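You operate a simulated robot arm through the tools that you are given. There is no shell and no other tool. Be economical: measure what you need, move in short steps, check, and stop when the job is done.

You run a simulated robot arm. Do the job below in one go: nothing can be reset, and whatever is moved stays where it is left.

TASK
Put the white pod in the white cup; shut and bolt the green box.

The check looks at the end state, three seconds after you hand in, the way a careful person would. Anything else that was tipped, shoved, dropped, spilled or broken makes it a failure.

THE ROBOT
A 6-joint arm with a two-finger parallel gripper, fixed in place. Base frame: the origin is at the foot of the arm, x ahead of it, y to its left, z up; the work surface is at about z = 85. Readings come in cm, degrees, newtons and seconds.
With the tool pointing down near the work surface it reaches from about 26 to 68 cm from the base axis. Its first joint turns from -66.0 to 66.0 degrees. Payload 2.9 kg.
The TCP is the grasp point between the finger pads, 3 cm short of the fingertips. In the tool frame z runs along the fingers and y along their closing line. The gripper opens to 11 cm. The fingers are 2 cm wide and 1 cm thick; the gripper's body (4.8 by 11.2 cm) begins 5.5 cm behind the TCP.
Orientation is that of the tool frame in the base frame, as a unit quaternion [w, x, y, z]. With the fingers straight down and closing along the base's y, the tool's x points along the base's -x, its y along +y and its z along -z.

THE INTERFACE
- The arm moves only by the tool drive_tool. Its argument "commands" is a list of rows, each an object (a shift or turn left out is 0, a gripper value left out holds the last) with "gripper": the closure, from 0 (fully open) to 1 (shut); "delta_pos": the shift along the tool's x, y, z in cm, a list of three; "delta_rot": the turn, a rotation vector about the tool's x, y, z in degrees, a list of three. In form: [{"gripper": gripper, "delta_pos": [tx, ty, tz], "delta_rot": [ax, ay, az]}, ...]. A call has 1 to 12 rows; each row is the pose to reach, as a shift and turn from the pose commanded when the call began, along the tool's axes at that moment. Each row takes 0.2 s and may step no farther than 5 cm and 8.6 degrees from the row before; otherwise, or with a gripper value out of range, the whole call is refused. Where a pose cannot be reached the arm comes as near as it can. A force on the tool above 40 N (or 10 N above the force at the start of the call, whichever is more), or a blocked arm, ends the call early, and 0.2 s more pass. The fingers move at their own pace (about 10.8 cm/s each) and stop on an object; they squeeze with about 24 N. The grip force told is the motor's: it shows also when the fingers shut on nothing. Time passes only in rows, and 0.2 s behind the last, so rows that repeat a pose let the fingers close. It gives the time, the measured TCP pose, the force on the tool (base axes), the opening and the grip force at its end, in the units of the frame above (readings bear some noise), with the torque about the TCP (base axes, N m) and any sound that the robot's microphone picked up, and new pictures: "pictures" is both (left out), scene, wrist or none.
- Cameras (640 x 400 px; columns grow to the right, rows downward): "scene" is fixed at [8.69, 43.71, 139.77]; the picture's right is [-0.69, -0.72, 0.00], its down [-0.32, 0.31, -0.90] and it looks along [0.65, -0.62, -0.44] (base axes); focal length 335 px, centre (320, 200). "wrist" rides on the gripper at [7.2, 1.7, -10.3] in the tool frame; the picture's right is [-0.23, 0.97, 0.00], its down [-0.76, -0.18, -0.62] and it looks along [-0.61, -0.14, 0.78] (tool axes); focal length 222 px, centre (320, 200). There is no depth. A picture from a camera that has moved, and an enlarged one, comes with that camera's place and axes in the base frame and with its lens.
- enlarge(camera, box): a new picture of the part [left, top, right, bottom] of that camera's present view, enlarged. It takes no simulated time.
- sign_off(): hands the job in; it is judged then, once.

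Work in short steps. Places have to be worked out from the pictures, the camera data and where the tool is seen: move nearer, look again, correct. Check each grasp and each placing, and mend what went wrong. You have 120 turns and 200 pictures in all, those below and enlarged ones among them. Open the gripper and draw the arm clear of the work before you hand the job in, unless the task says otherwise; then end with one line.

The tools are called after "Emit:" as name(argument=value, ...) on one line, values as JSON. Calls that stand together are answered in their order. drive_tool: Moves the arm, as the interface text tells. Its arguments: {"type":"object","properties":{"commands":{"type":"array","items":{"type":"object","properties":{"gripper":{"type":"number"},"delta_pos":{"type":"array","items":{"type":"number"}},"delta_rot":{"type":"array","items":{"type":"number"}}}}},"pictures":{"type":"string","enum":["both","scene","wrist","none"]}},"required":["commands"]} The other tools are called the same way: enlarge (camera, box) takes an enlarged picture of a part of a camera's view; sign_off () hands the job in.

At the start:

```text
t: 0.0
tcp_pos: [43.0, 11.64, 123.36]
tool_rot: [0.0, 0.0, 1.0, 0.0]
contact_force: [0.4, 0.2, 0.0]
torque: [-0.01, 0.0, 0.01]
width: 10.99
grasp_force: 0.0
```

scene: 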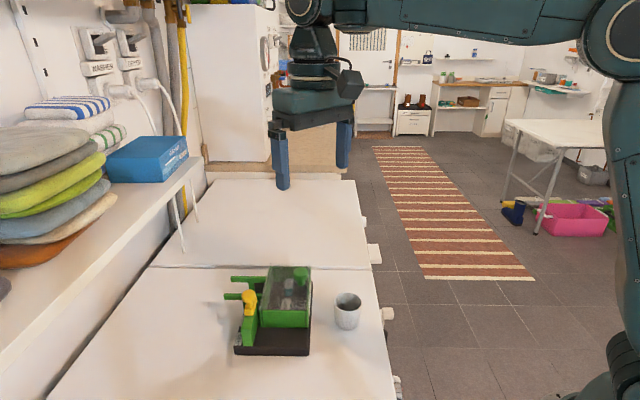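
wrist: 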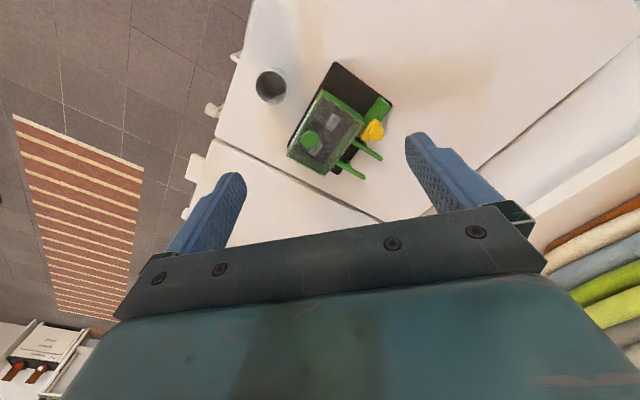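

I'll look closely at the box and the cup from both cameras first.

Emit:
enlarge(camera="scene", box=[210, 250, 380, 370])

Emit:
enlarge(camera="wrist", box=[240, 50, 420, 190])

```text
3.33 times, centred on (295, 310) of scene
camera zoom: at [8.69, 43.71, 139.77], right [-0.69, -0.72, 0.0], down [-0.32, 0.31, -0.9], along [0.65, -0.62, -0.44], focal length 1116 px, centre (403, -167)
```

zoom: 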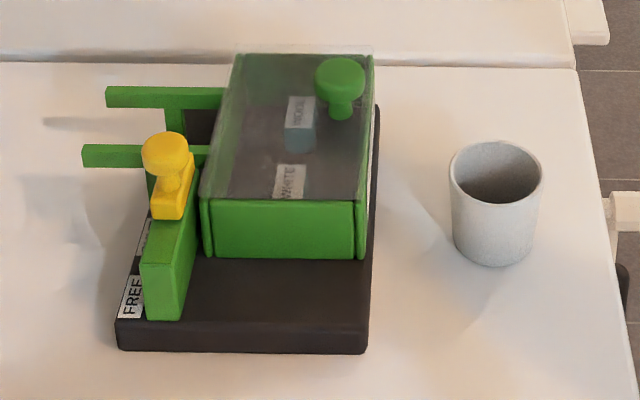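

```text
2.86 times, centred on (330, 120) of wrist
camera zoom: at [35.8, 13.35, 133.86], right [0.23, 0.97, 0.0], down [0.76, -0.18, 0.62], along [0.61, -0.14, -0.78], focal length 635 px, centre (291, 429)
```

zoom: 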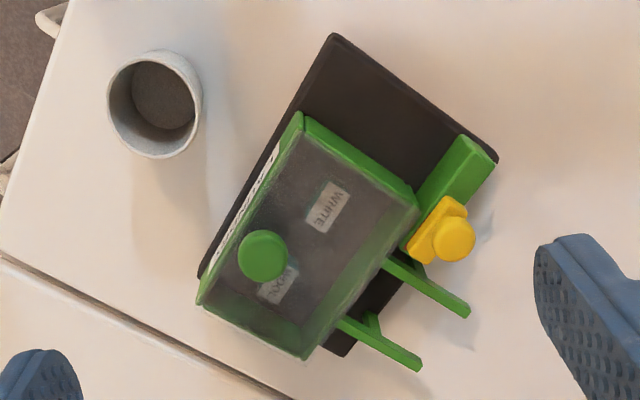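

The box sits near (51, 12), turned about 45°. I'll lower the tool and pull it back a bit for a closer look.

Emit:
drive_tool(commands=[{"delta_pos": [1.5, 0, 4]}, {"delta_pos": [3, 0, 8]}, {"delta_pos": [5, 0, 12]}, {"delta_pos": [5, 0, 12]}], pictures="wrist")

```text
t: 1.0
tcp_pos: [37.89, 11.59, 111.22]
tool_rot: [0.0, -0.001, 1.0, 0.0]
contact_force: [-0.1, -0.2, -0.3]
torque: [0.02, 0.02, 0.02]
width: 10.99
grasp_force: 0.0
camera wrist: at [30.7, 13.35, 121.76], right [0.23, 0.97, 0.0], down [0.76, -0.18, 0.62], along [0.61, -0.14, -0.78], focal length 222 px, centre (320, 200)
```

wrist: 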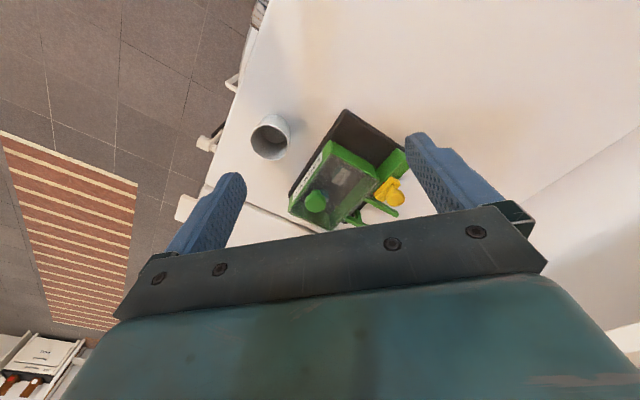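

Emit:
enlarge(camera="wrist", box=[270, 100, 430, 240])

Emit:
enlarge(camera="scene", box=[225, 258, 325, 363])

```text
2.86 times, centred on (350, 170) of wrist
camera zoom: at [30.7, 13.35, 121.76], right [0.23, 0.97, 0.0], down [0.76, -0.18, 0.62], along [0.61, -0.14, -0.78], focal length 635 px, centre (234, 286)
```

zoom: 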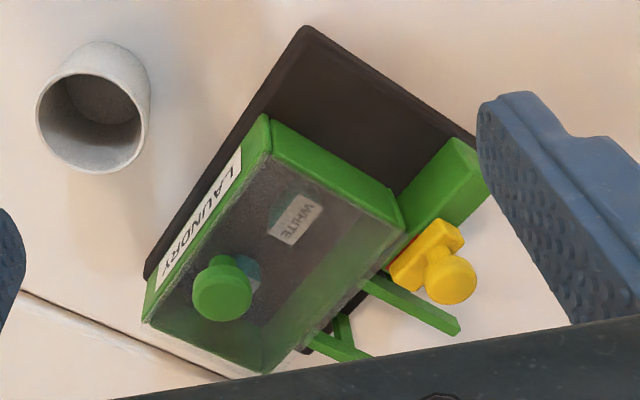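

```text
3.81 times, centred on (275, 310) of scene
camera zoom: at [8.69, 43.71, 139.77], right [-0.69, -0.72, 0.0], down [-0.32, 0.31, -0.9], along [0.65, -0.62, -0.44], focal length 1276 px, centre (491, -221)
```

zoom: 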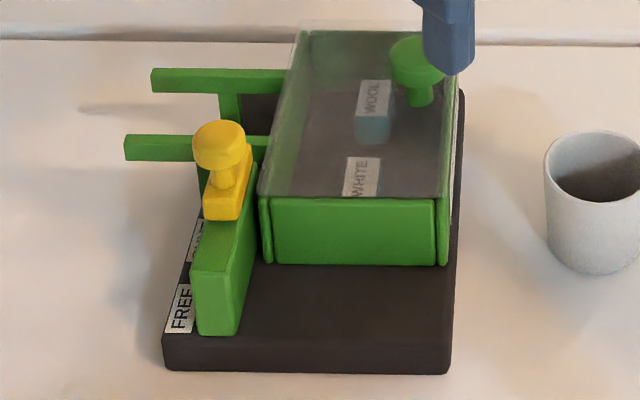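

The yellow bolt seems to be in its far position, beside the lid, and the lid seems to run on the side arms. I'll turn the tool to view the box from its arm side.

Emit:
drive_tool(commands=[{"delta_pos": [-1, 0, 0], "delta_rot": [0, 0, 8.5]}, {"delta_pos": [-2, 0, 0], "delta_rot": [0, 0, 17]}, {"delta_pos": [-4, 0, 0], "delta_rot": [0, 0, 25.5]}, {"delta_pos": [-6, 0, 0], "delta_rot": [0, 0, 34]}, {"delta_pos": [-8, 0, 0], "delta_rot": [0, 0, 42.5]}, {"delta_pos": [-10, 0, 0], "delta_rot": [0, 0, 51]}, {"delta_pos": [-11, 0, 0], "delta_rot": [0, 0, 59.5]}, {"delta_pos": [-12, 0, 0], "delta_rot": [0, 0, 68]}, {"delta_pos": [-12, 0, 0], "delta_rot": [0, 0, 76.5]}, {"delta_pos": [-12, 0, 0], "delta_rot": [0, 0, 85]}, {"delta_pos": [-12, 0, 0], "delta_rot": [0, 0, 93.5]}, {"delta_pos": [-12, 0, 0], "delta_rot": [0, 0, 102]}], pictures="wrist")

```text
t: 3.6
tcp_pos: [50.02, 11.66, 111.36]
tool_rot: [0.0, 0.779, 0.627, 0.0]
contact_force: [0.0, 1.2, -0.2]
torque: [0.01, 0.0, -0.01]
width: 10.97
grasp_force: 0.0
camera wrist: at [53.23, 18.39, 121.84], right [0.9, -0.43, 0.0], down [-0.33, -0.71, 0.62], along [-0.27, -0.56, -0.78], focal length 222 px, centre (320, 200)
```

wrist: 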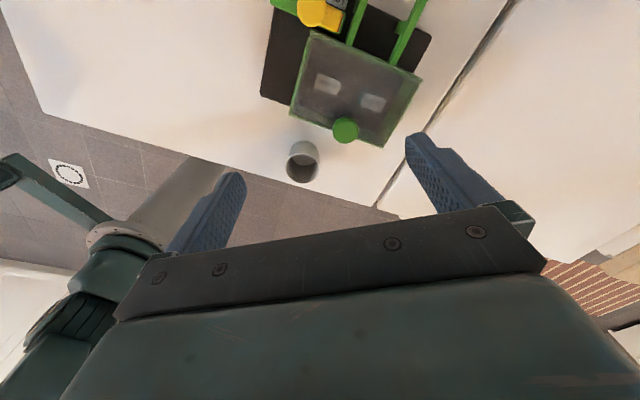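

Emit:
drive_tool(commands=[{"delta_pos": [3, 0.5, 0], "delta_rot": [0, 0, 8.5]}, {"delta_pos": [6, 1, 0], "delta_rot": [0, 0, 17]}, {"delta_pos": [8, 2, 0], "delta_rot": [0, 0, 25.5]}, {"delta_pos": [9.6, 2, 0], "delta_rot": [0, 0, 33]}, {"delta_pos": [9.6, 2, 0], "delta_rot": [0, 0, 33]}], pictures="wrist")

Emit:
enlarge(camera="wrist", box=[230, 40, 430, 170])

```text
t: 4.8
tcp_pos: [53.97, 20.54, 111.44]
tool_rot: [0.0, 0.924, 0.382, 0.0]
contact_force: [0.8, -0.1, -0.1]
torque: [0.03, -0.01, -0.03]
width: 11.02
grasp_force: 0.1
camera wrist: at [60.29, 24.59, 121.86], right [0.53, -0.85, 0.0], down [-0.66, -0.41, 0.62], along [-0.53, -0.33, -0.78], focal length 222 px, centre (320, 200)
```

wrist: 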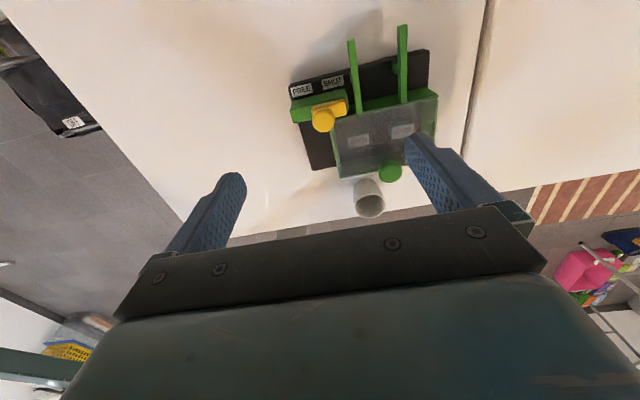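

```text
3.08 times, centred on (330, 105) of wrist
camera zoom: at [60.29, 24.59, 121.86], right [0.53, -0.85, 0.0], down [-0.66, -0.41, 0.62], along [-0.53, -0.33, -0.78], focal length 684 px, centre (289, 492)
```

zoom: 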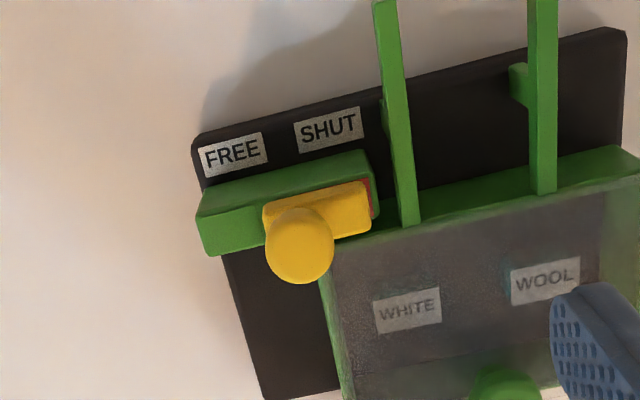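

The labels read FREE and SHUT: the bolt is at SHUT, blocking the lid, which slides out along the arms. I put the bolt knob's head at about (53.3, 19.8, 96) and the tool now lies along the box axes, so I'll go above the knob and check.

Emit:
drive_tool(commands=[{"delta_pos": [-1, 0, 3]}, {"delta_pos": [-1, 0, 6]}, {"delta_pos": [-1, 0, 9]}, {"delta_pos": [-1, 0, 9]}])

Emit:
enlarge(camera="scene", box=[210, 230, 340, 360])

```text
t: 5.8
tcp_pos: [53.31, 19.89, 102.34]
tool_rot: [0.0, 0.924, 0.383, 0.0]
contact_force: [-0.2, 0.1, 0.7]
torque: [0.01, 0.0, 0.01]
width: 11.01
grasp_force: 0.0
camera wrist: at [59.68, 23.85, 112.87], right [0.53, -0.85, 0.0], down [-0.66, -0.41, 0.62], along [-0.53, -0.33, -0.78], focal length 222 px, centre (320, 200)
```

scene: 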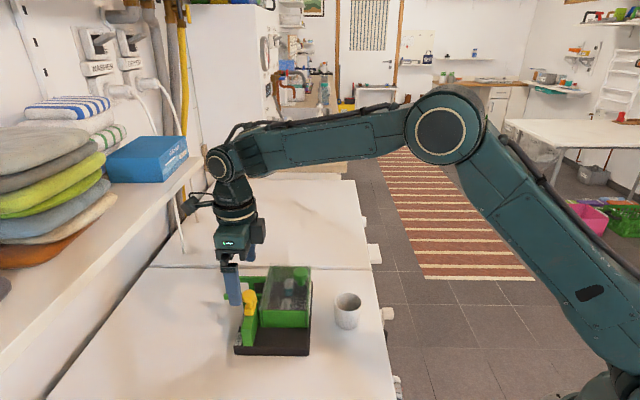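
wrist: 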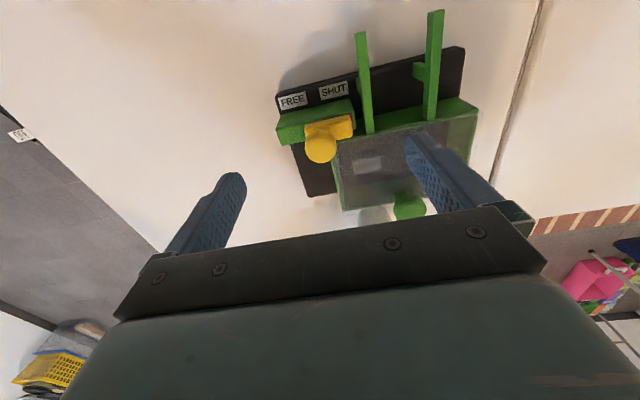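

```text
3.08 times, centred on (275, 295) of scene
camera zoom: at [8.69, 43.71, 139.77], right [-0.69, -0.72, 0.0], down [-0.32, 0.31, -0.9], along [0.65, -0.62, -0.44], focal length 1031 px, centre (458, -92)
```

zoom: 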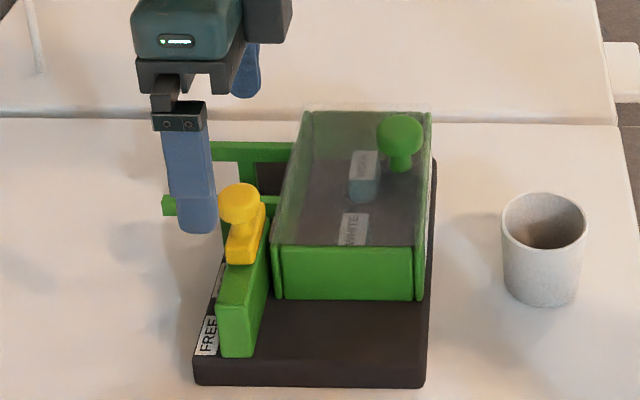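

Refined, the bolt knob is at about (52.9, 19.75, 96). I'll go down so the fingertips are at about z 95, beside the knob head.

Emit:
drive_tool(commands=[{"delta_pos": [-0.35, -0.2, 2]}, {"delta_pos": [-0.35, -0.2, 4.6]}, {"delta_pos": [-0.35, -0.2, 4.6]}])

Emit:
enlarge(camera="scene", box=[210, 240, 330, 360])

```text
t: 6.6
tcp_pos: [52.9, 19.69, 97.89]
tool_rot: [-0.001, 0.924, 0.384, 0.001]
contact_force: [-0.1, 0.6, -0.7]
torque: [-0.03, -0.03, -0.03]
width: 11.01
grasp_force: 0.1
camera wrist: at [59.24, 23.7, 108.24], right [0.53, -0.85, 0.0], down [-0.66, -0.41, 0.62], along [-0.53, -0.33, -0.78], focal length 222 px, centre (320, 200)
```

scene: 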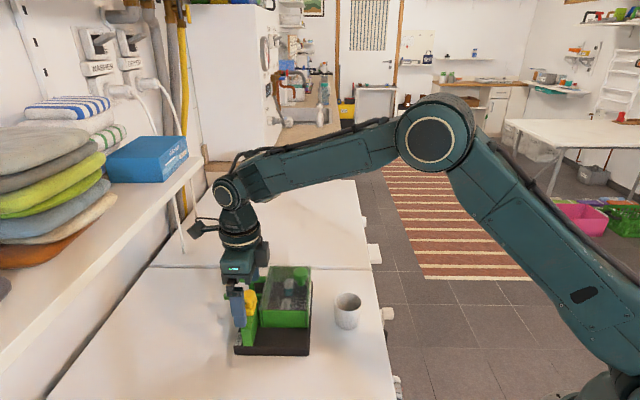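
wrist: 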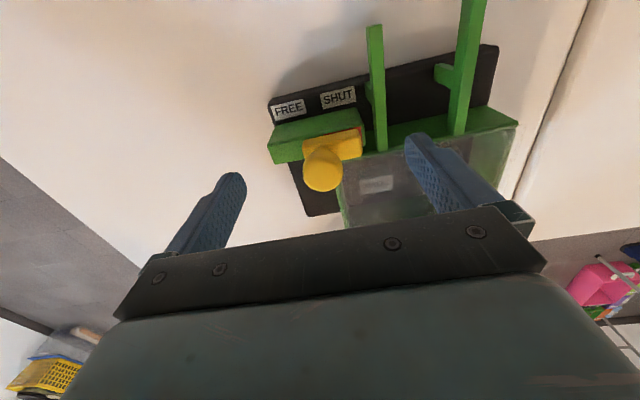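

```text
3.33 times, centred on (270, 300) of scene
camera zoom: at [8.69, 43.71, 139.77], right [-0.69, -0.72, 0.0], down [-0.32, 0.31, -0.9], along [0.65, -0.62, -0.44], focal length 1116 px, centre (487, -133)
```

zoom: 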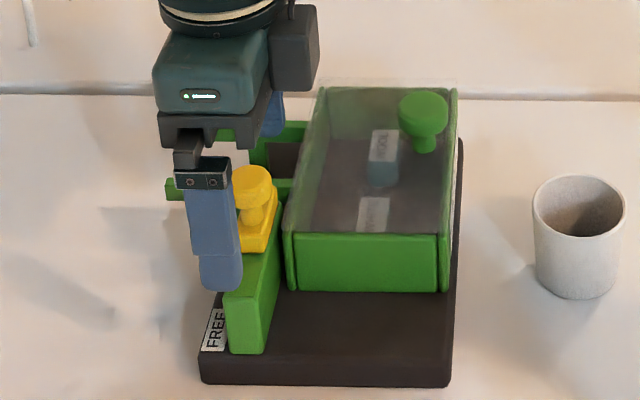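

The fingers straddle the knob, so I'm closing on it.

Emit:
drive_tool(commands=[{"gripper": 0.4}, {"gripper": 0.7}, {"gripper": 1}, {"gripper": 1}], pictures="wrist")

```text
t: 7.6
tcp_pos: [52.91, 19.67, 97.8]
tool_rot: [0.001, 0.924, 0.382, -0.001]
contact_force: [-0.1, 0.4, 0.1]
torque: [0.01, 0.02, -0.02]
width: 2.46
grasp_force: 24.3
camera wrist: at [59.24, 23.71, 108.25], right [0.53, -0.85, 0.0], down [-0.66, -0.41, 0.62], along [-0.53, -0.33, -0.78], focal length 222 px, centre (320, 200)
```

wrist: 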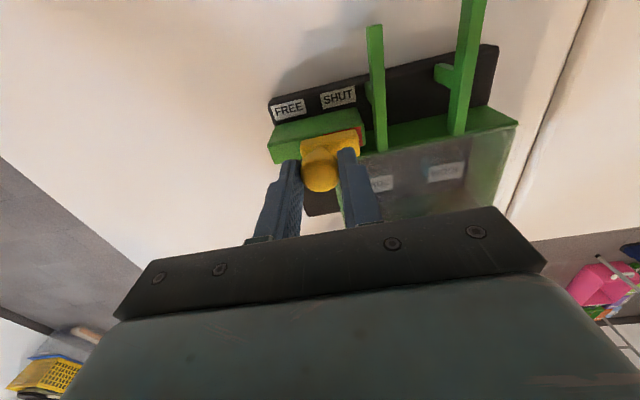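

The grip holds at 2.5 cm. I'll drag the bolt towards FREE.

Emit:
drive_tool(commands=[{"delta_pos": [0, -0.7, 0]}, {"delta_pos": [0, -1.4, 0]}, {"delta_pos": [0, -2.1, 0]}, {"delta_pos": [0, -2.1, 0]}])

```text
t: 8.6
tcp_pos: [51.43, 21.31, 97.81]
tool_rot: [-0.001, 0.924, 0.383, 0.0]
contact_force: [-1.9, -0.9, -0.3]
torque: [-0.1, 0.11, -0.01]
width: 2.46
grasp_force: 23.8
camera wrist: at [57.74, 25.22, 108.25], right [0.53, -0.85, 0.0], down [-0.66, -0.41, 0.62], along [-0.53, -0.33, -0.78], focal length 222 px, centre (320, 200)
```

scene: 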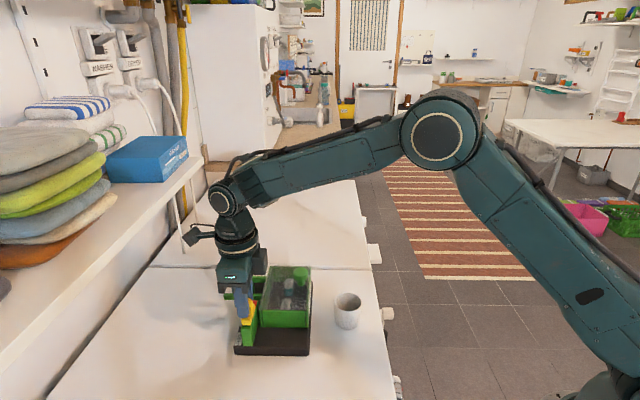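
wrist: 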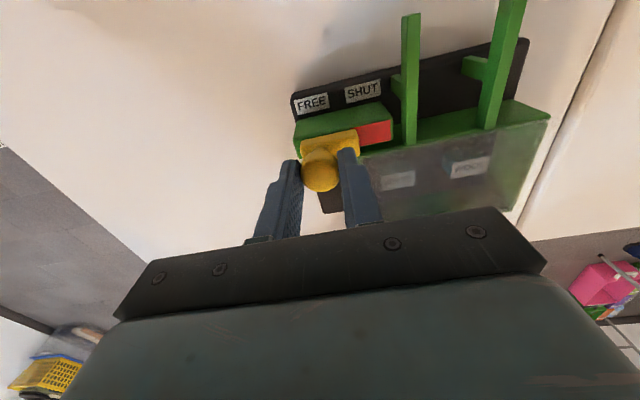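

The bolt is moving with little force, so I'll continue in small steps to its end.

Emit:
drive_tool(commands=[{"delta_pos": [0, -0.5, 0]}, {"delta_pos": [0, -1.0, 0]}, {"delta_pos": [0, -1.4, 0]}, {"delta_pos": [0, -1.4, 0]}], pictures="wrist")

```text
t: 9.6
tcp_pos: [50.71, 21.88, 97.79]
tool_rot: [0.001, 0.926, 0.378, 0.002]
contact_force: [26.5, -24.3, 0.2]
torque: [-0.34, -0.8, 0.01]
width: 2.49
grasp_force: 24.0
camera wrist: at [57.05, 25.82, 108.28], right [0.52, -0.86, 0.0], down [-0.67, -0.41, 0.62], along [-0.53, -0.32, -0.79], focal length 222 px, centre (320, 200)
```

wrist: 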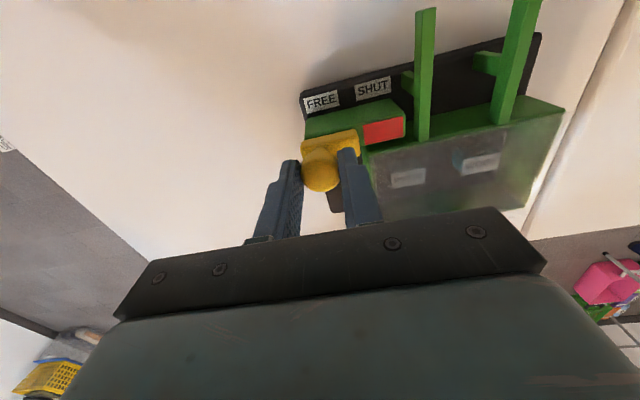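

The bolt is at its end stop after about 3.1 cm of travel. I'll ease off, open and rise.

Emit:
drive_tool(commands=[{"delta_pos": [0, 0.45, 0]}, {"delta_pos": [0, 0.45, 0], "gripper": 0.55}, {"delta_pos": [0, 0.45, 0], "gripper": 0.55}, {"delta_pos": [0, 0.45, -4], "gripper": 0.55}, {"delta_pos": [0, 0.45, -8], "gripper": 0.55}, {"delta_pos": [0, 0.45, -8], "gripper": 0.55}])

Emit:
enlarge(camera="scene", box=[210, 240, 330, 360])

Emit:
enlarge(camera="wrist", box=[270, 20, 530, 220])

```text
t: 11.0
tcp_pos: [50.85, 21.95, 105.78]
tool_rot: [0.0, 0.924, 0.383, 0.0]
contact_force: [0.5, -0.6, -0.5]
torque: [0.0, 0.01, 0.01]
width: 4.94
grasp_force: 0.1
camera wrist: at [57.07, 25.9, 116.29], right [0.53, -0.85, 0.0], down [-0.66, -0.41, 0.62], along [-0.53, -0.33, -0.78], focal length 222 px, centre (320, 200)
```

scene: 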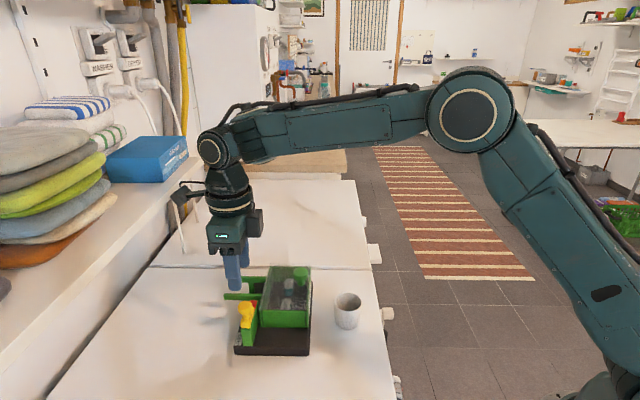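
wrist: 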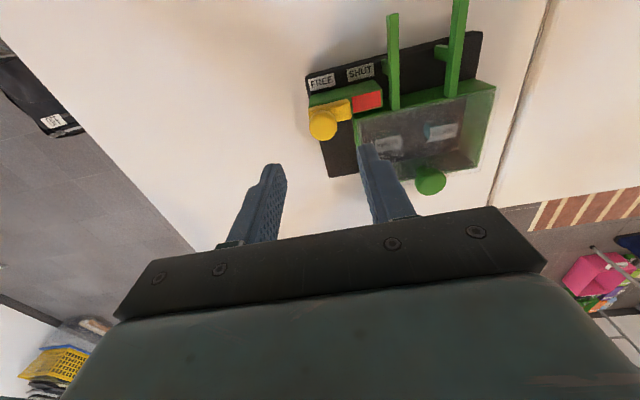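

```text
3.33 times, centred on (270, 300) of scene
camera zoom: at [8.69, 43.71, 139.77], right [-0.69, -0.72, 0.0], down [-0.32, 0.31, -0.9], along [0.65, -0.62, -0.44], focal length 1116 px, centre (487, -133)
```

zoom: 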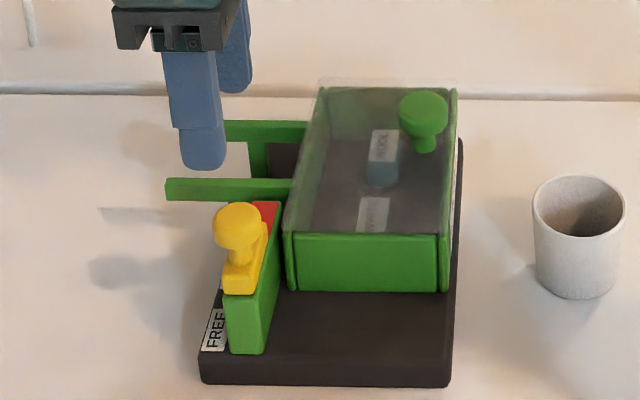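

```text
2.00 times, centred on (400, 120) of wrist
camera zoom: at [57.07, 25.9, 116.29], right [0.53, -0.85, 0.0], down [-0.66, -0.41, 0.62], along [-0.53, -0.33, -0.78], focal length 444 px, centre (160, 360)
```

zoom: 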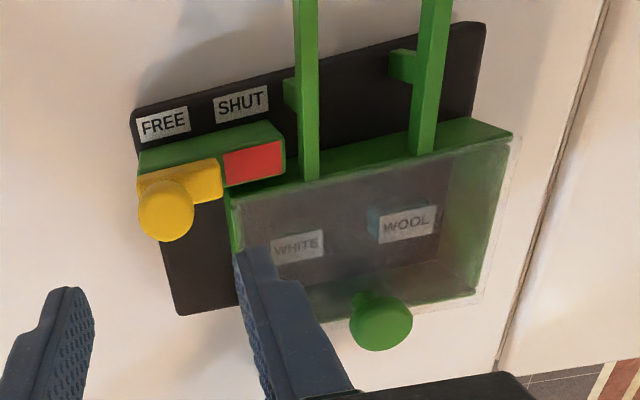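

The bolt is at FREE with the red showing. Next is the lid knob, which I put at about (51.9, 7.8, 95); I'll move above it.

Emit:
drive_tool(commands=[{"delta_pos": [-3, 3.5, 0], "gripper": 0.35}, {"delta_pos": [-6, 7, 0]}, {"delta_pos": [-9.2, 10.6, 1]}, {"delta_pos": [-9.2, 10.6, 3.5]}, {"delta_pos": [-9.2, 10.6, 3.5]}])

Emit:
enlarge(camera="scene", box=[230, 220, 350, 340])

```text
t: 12.2
tcp_pos: [51.72, 7.97, 102.23]
tool_rot: [0.0, 0.924, 0.383, 0.0]
contact_force: [-0.9, 0.4, 0.7]
torque: [-0.01, -0.02, 0.03]
width: 7.15
grasp_force: 0.0
camera wrist: at [58.03, 11.87, 112.72], right [0.53, -0.85, 0.0], down [-0.66, -0.41, 0.62], along [-0.53, -0.33, -0.78], focal length 222 px, centre (320, 200)
```

scene: 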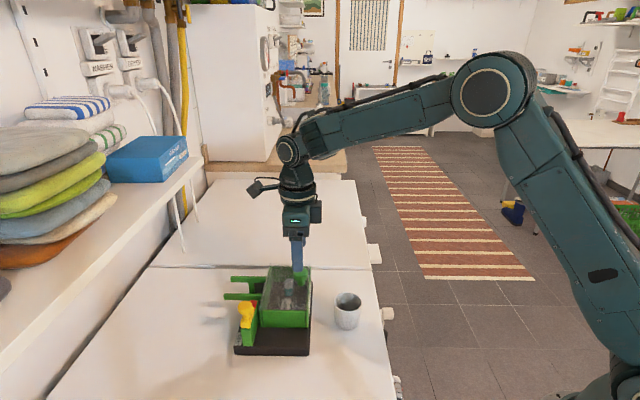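
wrist: 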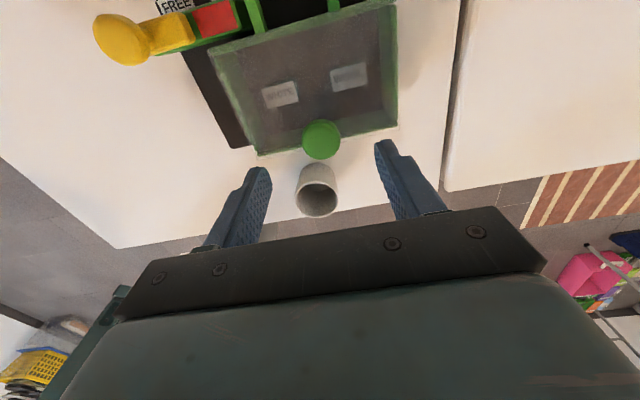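

```text
3.33 times, centred on (290, 280) of scene
camera zoom: at [8.69, 43.71, 139.77], right [-0.69, -0.72, 0.0], down [-0.32, 0.31, -0.9], along [0.65, -0.62, -0.44], focal length 1116 px, centre (420, -67)
```

zoom: 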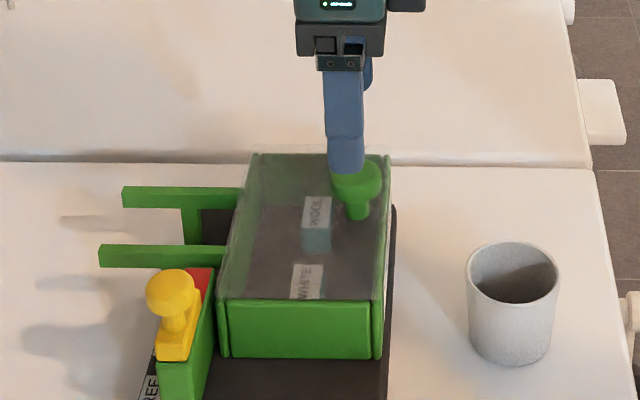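

The knob is almost under the tool. I'll descend to TCP z 97 and close.

Emit:
drive_tool(commands=[{"delta_pos": [-0.3, 0, 3]}, {"delta_pos": [-0.3, 0, 5.2]}, {"delta_pos": [-0.3, 0, 5.2]}, {"delta_pos": [-0.3, 0, 5.2], "gripper": 0.7}, {"delta_pos": [-0.3, 0, 5.2], "gripper": 1}, {"delta_pos": [-0.3, 0, 5.2], "gripper": 1}])

Emit:
enlarge(camera="scene", box=[230, 220, 350, 340])

```text
t: 13.6
tcp_pos: [51.54, 7.73, 97.11]
tool_rot: [0.0, 0.924, 0.383, 0.0]
contact_force: [-0.1, 0.8, -0.5]
torque: [0.04, -0.04, 0.0]
width: 3.1
grasp_force: 23.6
camera wrist: at [57.89, 11.65, 107.58], right [0.53, -0.85, 0.0], down [-0.66, -0.41, 0.62], along [-0.53, -0.33, -0.78], focal length 222 px, centre (320, 200)
```

scene: 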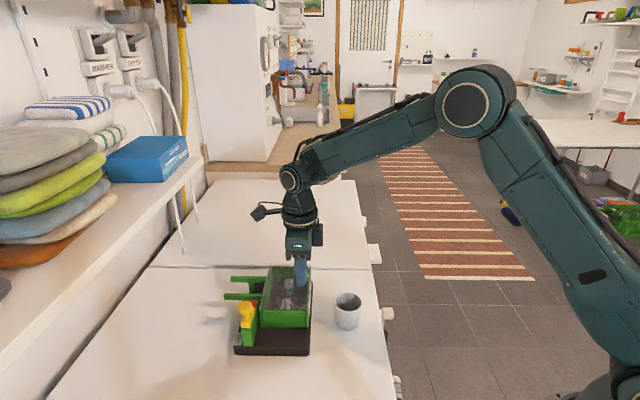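
wrist: 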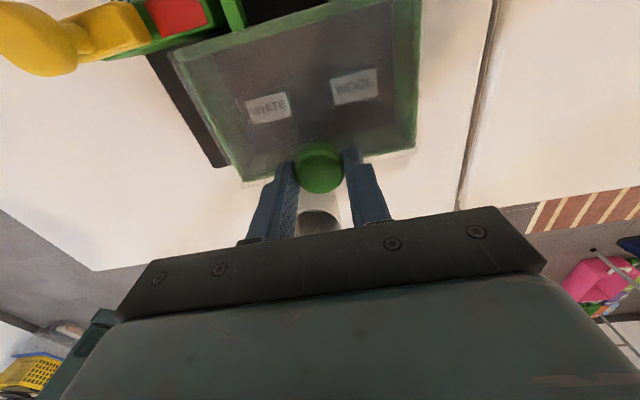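

```text
3.33 times, centred on (290, 280) of scene
camera zoom: at [8.7, 43.71, 139.77], right [-0.69, -0.72, 0.0], down [-0.32, 0.31, -0.9], along [0.65, -0.62, -0.44], focal length 1116 px, centre (420, -67)
```

zoom: 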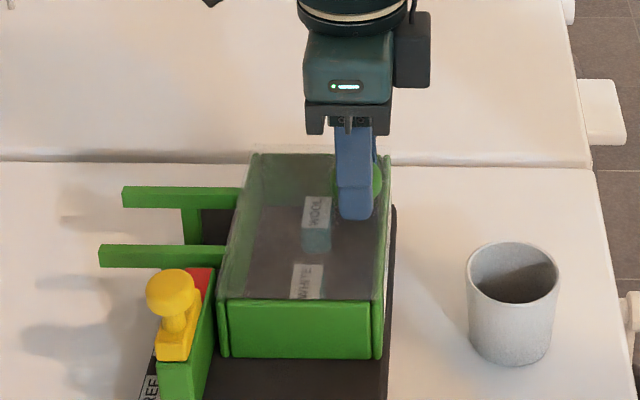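

The lid knob is gripped at 3.1 cm. I'll try sliding the lid towards the arms.

Emit:
drive_tool(commands=[{"delta_pos": [0.5, 0, 0]}, {"delta_pos": [1, 0, 0]}, {"delta_pos": [1.5, 0, 0]}, {"delta_pos": [1.5, 0, 0]}])

Emit:
enlarge(camera="scene", box=[230, 220, 350, 340])

```text
t: 14.6
tcp_pos: [52.64, 8.77, 97.11]
tool_rot: [0.0, 0.924, 0.382, 0.001]
contact_force: [1.6, -1.8, 0.7]
torque: [-0.1, 0.03, -0.07]
width: 3.1
grasp_force: 24.2
camera wrist: at [58.95, 12.72, 107.59], right [0.53, -0.85, 0.0], down [-0.67, -0.41, 0.62], along [-0.53, -0.33, -0.78], focal length 222 px, centre (320, 200)
```

scene: 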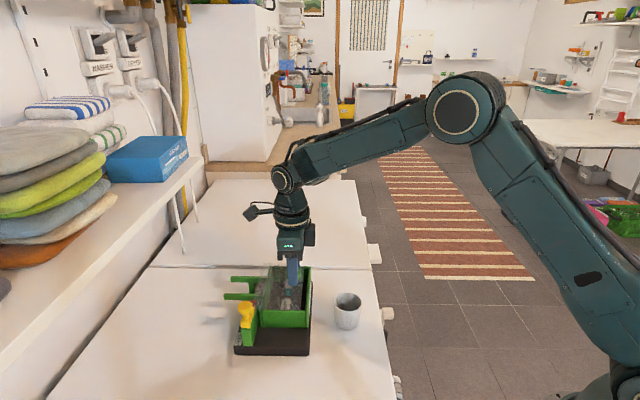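
wrist: 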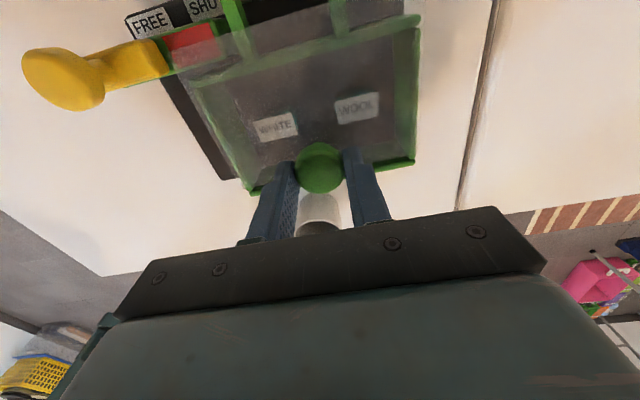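

```text
3.33 times, centred on (290, 280) of scene
camera zoom: at [8.7, 43.71, 139.77], right [-0.69, -0.72, 0.0], down [-0.32, 0.31, -0.9], along [0.65, -0.62, -0.44], focal length 1116 px, centre (420, -67)
```

zoom: 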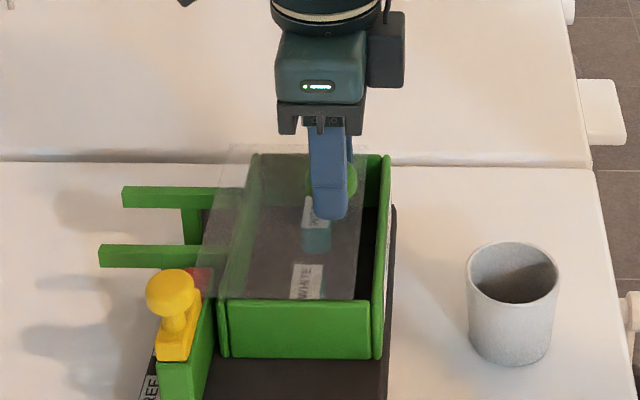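

It slides freely. I'll carry on.

Emit:
drive_tool(commands=[{"delta_pos": [0.8, 0, 0]}, {"delta_pos": [1.6, 0, 0]}, {"delta_pos": [2.4, 0, 0]}, {"delta_pos": [3.2, 0, 0]}, {"delta_pos": [4, 0, 0]}, {"delta_pos": [4.8, 0, 0]}, {"delta_pos": [5.5, 0, 0]}, {"delta_pos": [5.5, 0, 0]}])

Emit:
enlarge(camera="scene", box=[210, 220, 330, 340])

```text
t: 16.4
tcp_pos: [56.57, 12.69, 97.19]
tool_rot: [-0.001, 0.924, 0.382, 0.0]
contact_force: [4.7, -4.1, 8.1]
torque: [-0.14, -0.09, -0.01]
width: 3.09
grasp_force: 24.2
camera wrist: at [62.85, 16.63, 107.59], right [0.53, -0.85, 0.0], down [-0.67, -0.41, 0.62], along [-0.53, -0.33, -0.78], focal length 222 px, centre (320, 200)
```

scene: 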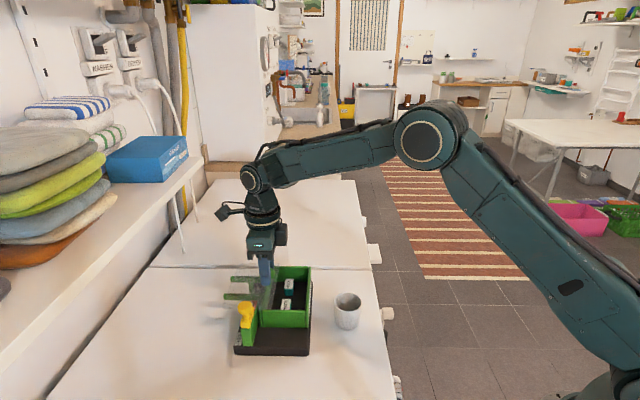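
wrist: 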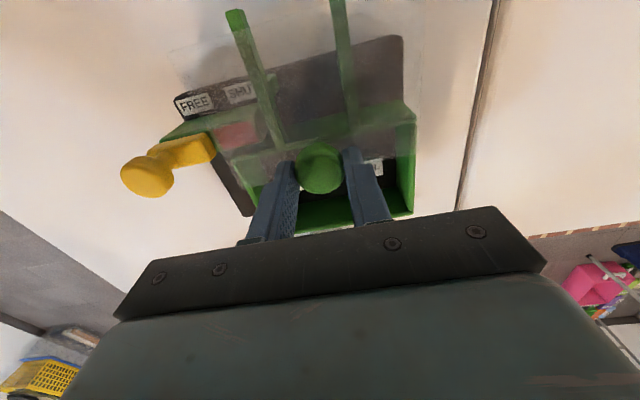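

```text
3.33 times, centred on (270, 280) of scene
camera zoom: at [8.69, 43.69, 139.78], right [-0.69, -0.72, 0.0], down [-0.32, 0.31, -0.9], along [0.65, -0.62, -0.44], focal length 1116 px, centre (487, -67)
```

zoom: 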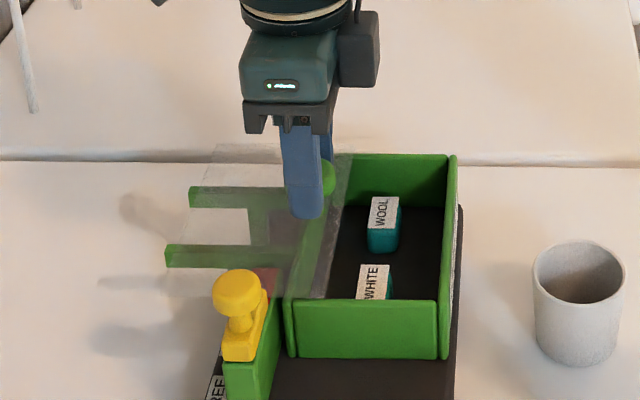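

Both pods are teal with white labels, WOOL and WHITE; the one I want is labelled WHITE. I'll slide the lid a bit further so there's room for the gripper.

Emit:
drive_tool(commands=[{"delta_pos": [0.5, 0, -0.05]}, {"delta_pos": [1, 0, -0.05]}, {"delta_pos": [1.5, 0, -0.05]}, {"delta_pos": [1.5, 0, -0.05]}])

Emit:
enlarge(camera="scene", box=[210, 220, 330, 340])

```text
t: 17.4
tcp_pos: [57.57, 13.68, 97.14]
tool_rot: [0.0, 0.924, 0.382, -0.001]
contact_force: [8.1, -7.6, 3.9]
torque: [-0.26, -0.14, -0.01]
width: 3.1
grasp_force: 23.8
camera wrist: at [63.88, 17.65, 107.57], right [0.53, -0.85, 0.0], down [-0.66, -0.41, 0.62], along [-0.53, -0.33, -0.78], focal length 222 px, centre (320, 200)
```

scene: 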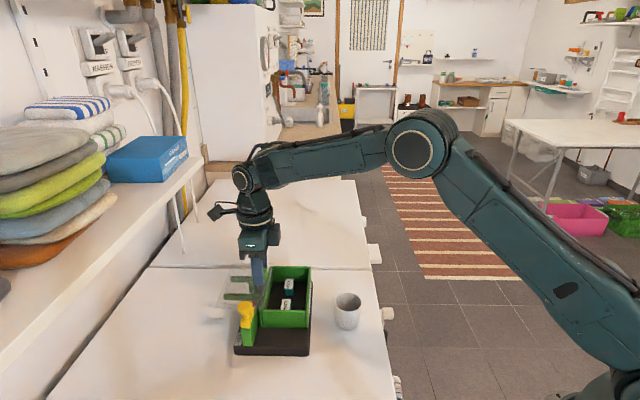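
wrist: 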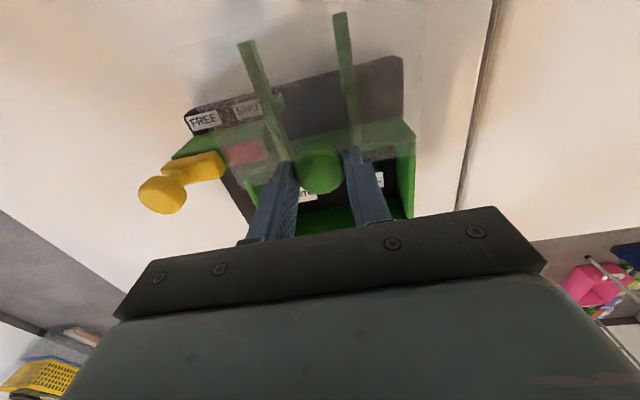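

```text
3.33 times, centred on (270, 280) of scene
camera zoom: at [8.71, 43.69, 139.78], right [-0.69, -0.72, 0.0], down [-0.32, 0.31, -0.9], along [0.65, -0.62, -0.44], focal length 1116 px, centre (487, -67)
```

zoom: 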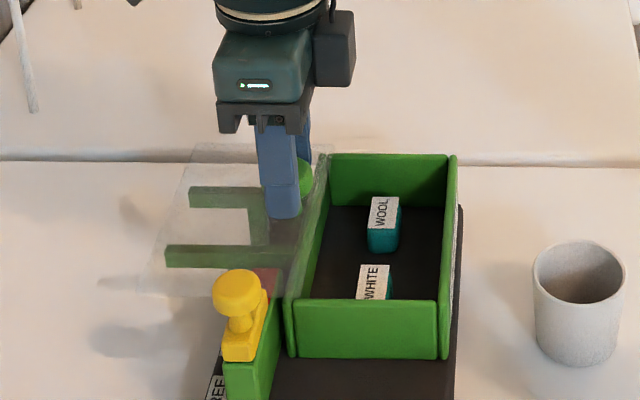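

The box is fully open. I'll release the lid knob and rise for a look inside.

Emit:
drive_tool(commands=[{"gripper": 0.5}, {"gripper": 0.5}, {"delta_pos": [0, 0, -4]}, {"delta_pos": [0, 0, -8]}, {"delta_pos": [-3, 1, -9]}, {"delta_pos": [-3, 1, -9]}])

Emit:
enlarge(camera="scene", box=[210, 220, 330, 340])

Emit:
enlarge(camera="wrist", box=[220, 40, 460, 220])

```text
t: 18.8
tcp_pos: [56.1, 10.74, 106.13]
tool_rot: [0.0, 0.924, 0.383, 0.0]
contact_force: [0.1, 0.6, 0.9]
torque: [0.01, -0.03, -0.04]
width: 5.51
grasp_force: 0.1
camera wrist: at [62.44, 14.8, 116.63], right [0.53, -0.85, 0.0], down [-0.66, -0.41, 0.62], along [-0.53, -0.33, -0.78], focal length 222 px, centre (320, 200)
```

scene: 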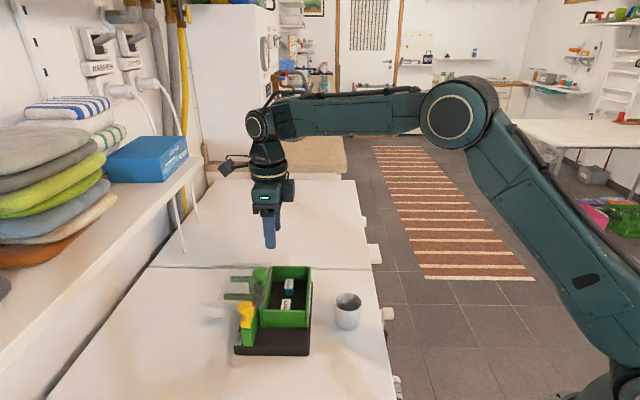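
wrist: 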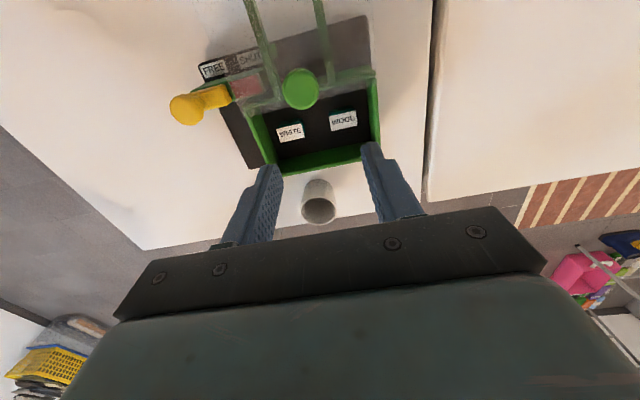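

```text
3.33 times, centred on (270, 280) of scene
camera zoom: at [8.69, 43.71, 139.77], right [-0.69, -0.72, 0.0], down [-0.32, 0.31, -0.9], along [0.65, -0.62, -0.44], focal length 1116 px, centre (487, -67)
```

zoom: 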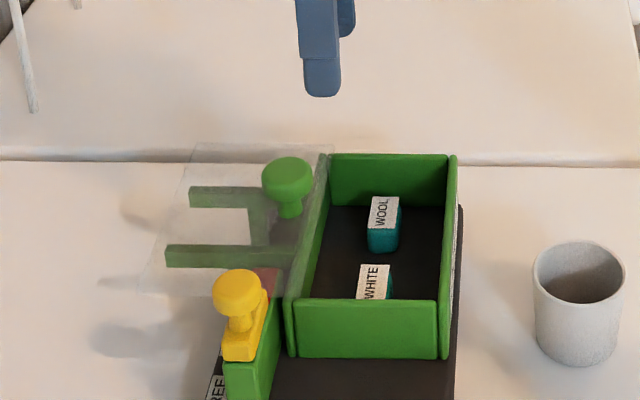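

```text
2.22 times, centred on (340, 130) of wrist
camera zoom: at [62.44, 14.8, 116.63], right [0.53, -0.85, 0.0], down [-0.66, -0.41, 0.62], along [-0.53, -0.33, -0.78], focal length 494 px, centre (276, 356)
```

zoom: 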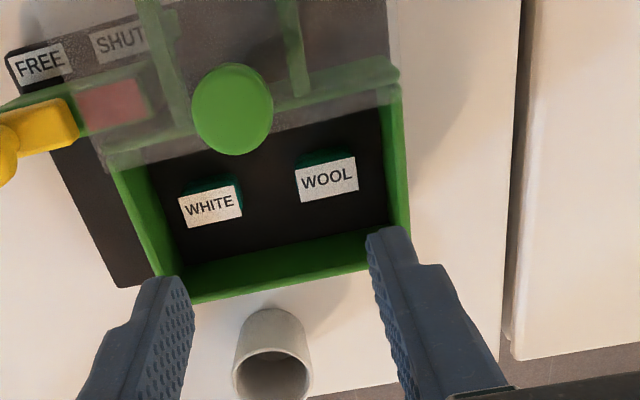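

The WHITE pod's top is centred at about (51.5, 12.4, 90.3) and is roughly 2 cm across the box by 3 cm along it. The gap to the front wall is tight, so I'll turn 90° and grip across the narrow side, moving above it first.

Emit:
drive_tool(commands=[{"delta_pos": [-0.3, -0.5, 0], "delta_rot": [0, 0, -8.2]}, {"delta_pos": [-0.6, -1, 0], "delta_rot": [0, 0, -16.4]}, {"delta_pos": [-0.9, -1.5, 0], "delta_rot": [0, 0, -24.6]}, {"delta_pos": [-1.2, -2, 0], "delta_rot": [0, 0, -32.8]}, {"delta_pos": [-1.5, -2.5, 0], "delta_rot": [0, 0, -41]}, {"delta_pos": [-1.8, -3, 0], "delta_rot": [0, 0, -49.2]}, {"delta_pos": [-2.08, -3.5, 0], "delta_rot": [0, 0, -57.4]}, {"delta_pos": [-2.08, -4, 0], "delta_rot": [0, 0, -65.6]}, {"delta_pos": [-2.08, -4.85, 0], "delta_rot": [0, 0, -73.8]}, {"delta_pos": [-2.08, -4.85, 0], "delta_rot": [0, 0, -82]}, {"delta_pos": [-2.08, -4.85, 0], "delta_rot": [0, 0, -90]}, {"delta_pos": [-2.08, -4.85, 0], "delta_rot": [0, 0, -90]}])

Emit:
enlarge(camera="wrist", box=[220, 40, 460, 220])

```text
t: 21.4
tcp_pos: [51.14, 12.96, 106.12]
tool_rot: [0.0, 0.382, 0.924, 0.001]
contact_force: [-0.6, -0.7, 0.6]
torque: [0.0, -0.01, -0.03]
width: 5.51
grasp_force: 0.0
camera wrist: at [47.26, 19.21, 116.62], right [0.85, 0.53, 0.0], down [0.41, -0.66, 0.62], along [0.33, -0.53, -0.78], focal length 222 px, centre (320, 200)
```

scene: 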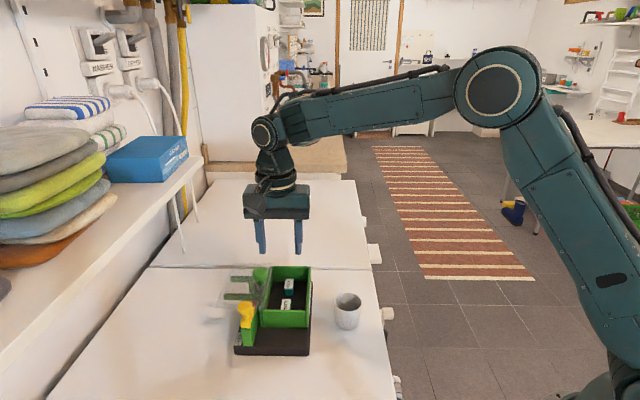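
wrist: 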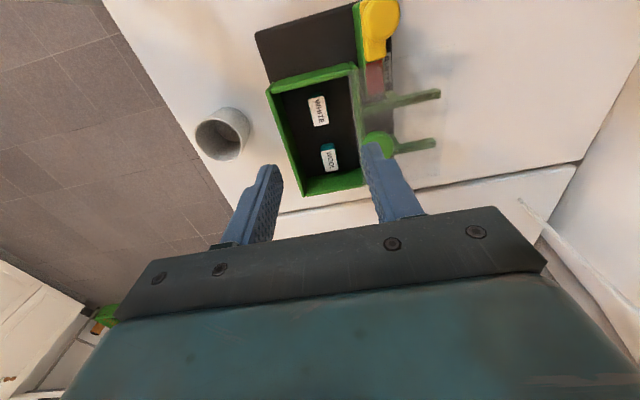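

```text
2.22 times, centred on (340, 130) of wrist
camera zoom: at [47.26, 19.21, 116.62], right [0.85, 0.53, 0.0], down [0.41, -0.66, 0.62], along [0.33, -0.53, -0.78], focal length 494 px, centre (276, 356)
```

zoom: 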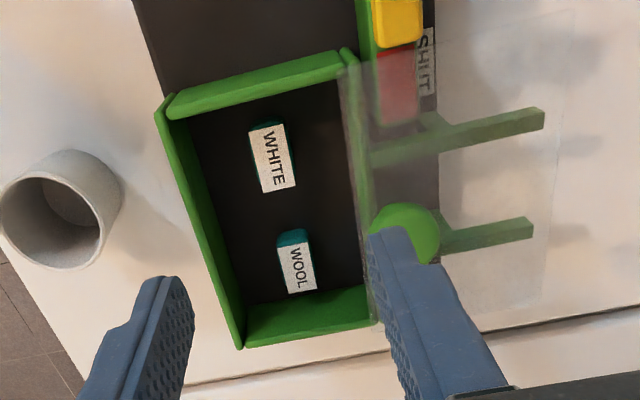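

Pod confirmed at (51.3, 12.35). I'll centre on it, narrow the fingers to 3.6 cm and go down partway.

Emit:
drive_tool(commands=[{"delta_pos": [-0.15, -0.32, 3], "gripper": 0.67}, {"delta_pos": [-0.15, -0.32, 6]}, {"delta_pos": [-0.15, -0.32, 9.5]}, {"delta_pos": [-0.15, -0.32, 9.5]}])

Emit:
enlarge(camera="wrist", box=[220, 40, 460, 220])

Emit:
enlarge(camera="scene", box=[210, 220, 330, 340])

```text
t: 22.4
tcp_pos: [51.05, 12.57, 96.59]
tool_rot: [0.0, 0.383, 0.924, 0.0]
contact_force: [0.0, 0.0, 0.6]
torque: [-0.03, -0.01, 0.04]
width: 3.63
grasp_force: 0.0
camera wrist: at [47.08, 18.84, 106.99], right [0.85, 0.53, 0.0], down [0.41, -0.66, 0.62], along [0.33, -0.53, -0.78], focal length 222 px, centre (320, 200)
```

scene: 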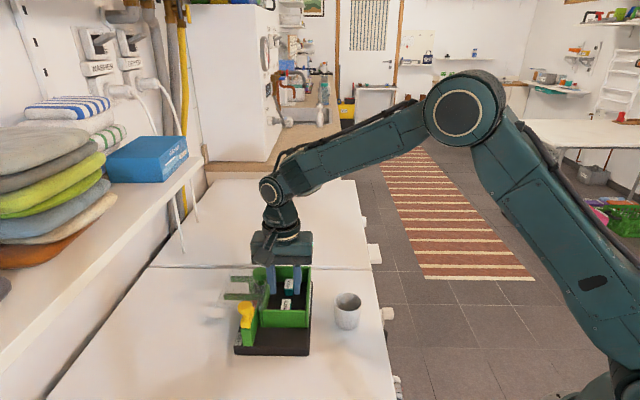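
wrist: 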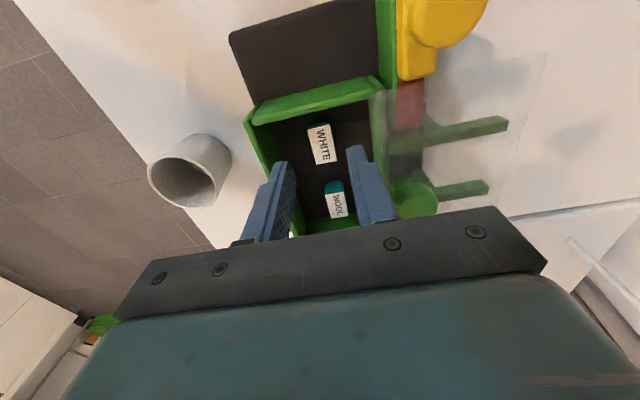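

```text
2.22 times, centred on (340, 130) of wrist
camera zoom: at [47.08, 18.84, 106.99], right [0.85, 0.53, 0.0], down [0.41, -0.66, 0.62], along [0.33, -0.53, -0.78], focal length 494 px, centre (276, 356)
```

zoom: 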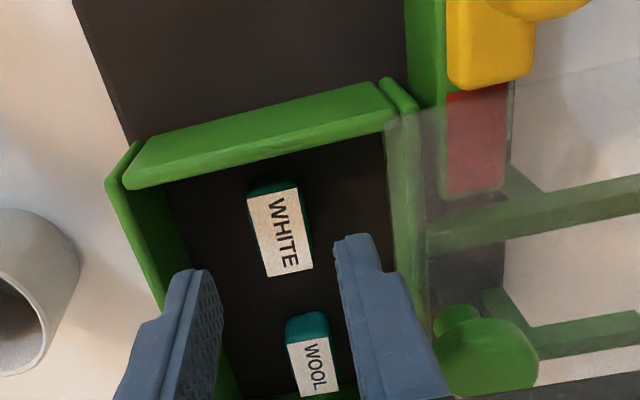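

```text
3.33 times, centred on (270, 280) of scene
camera zoom: at [8.69, 43.71, 139.77], right [-0.69, -0.72, 0.0], down [-0.32, 0.31, -0.9], along [0.65, -0.62, -0.44], focal length 1116 px, centre (487, -67)
```

zoom: 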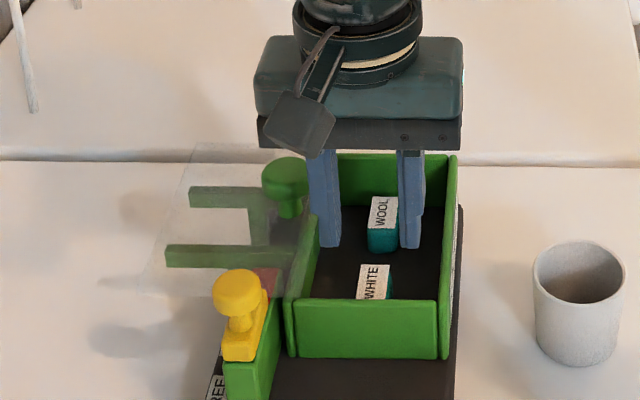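

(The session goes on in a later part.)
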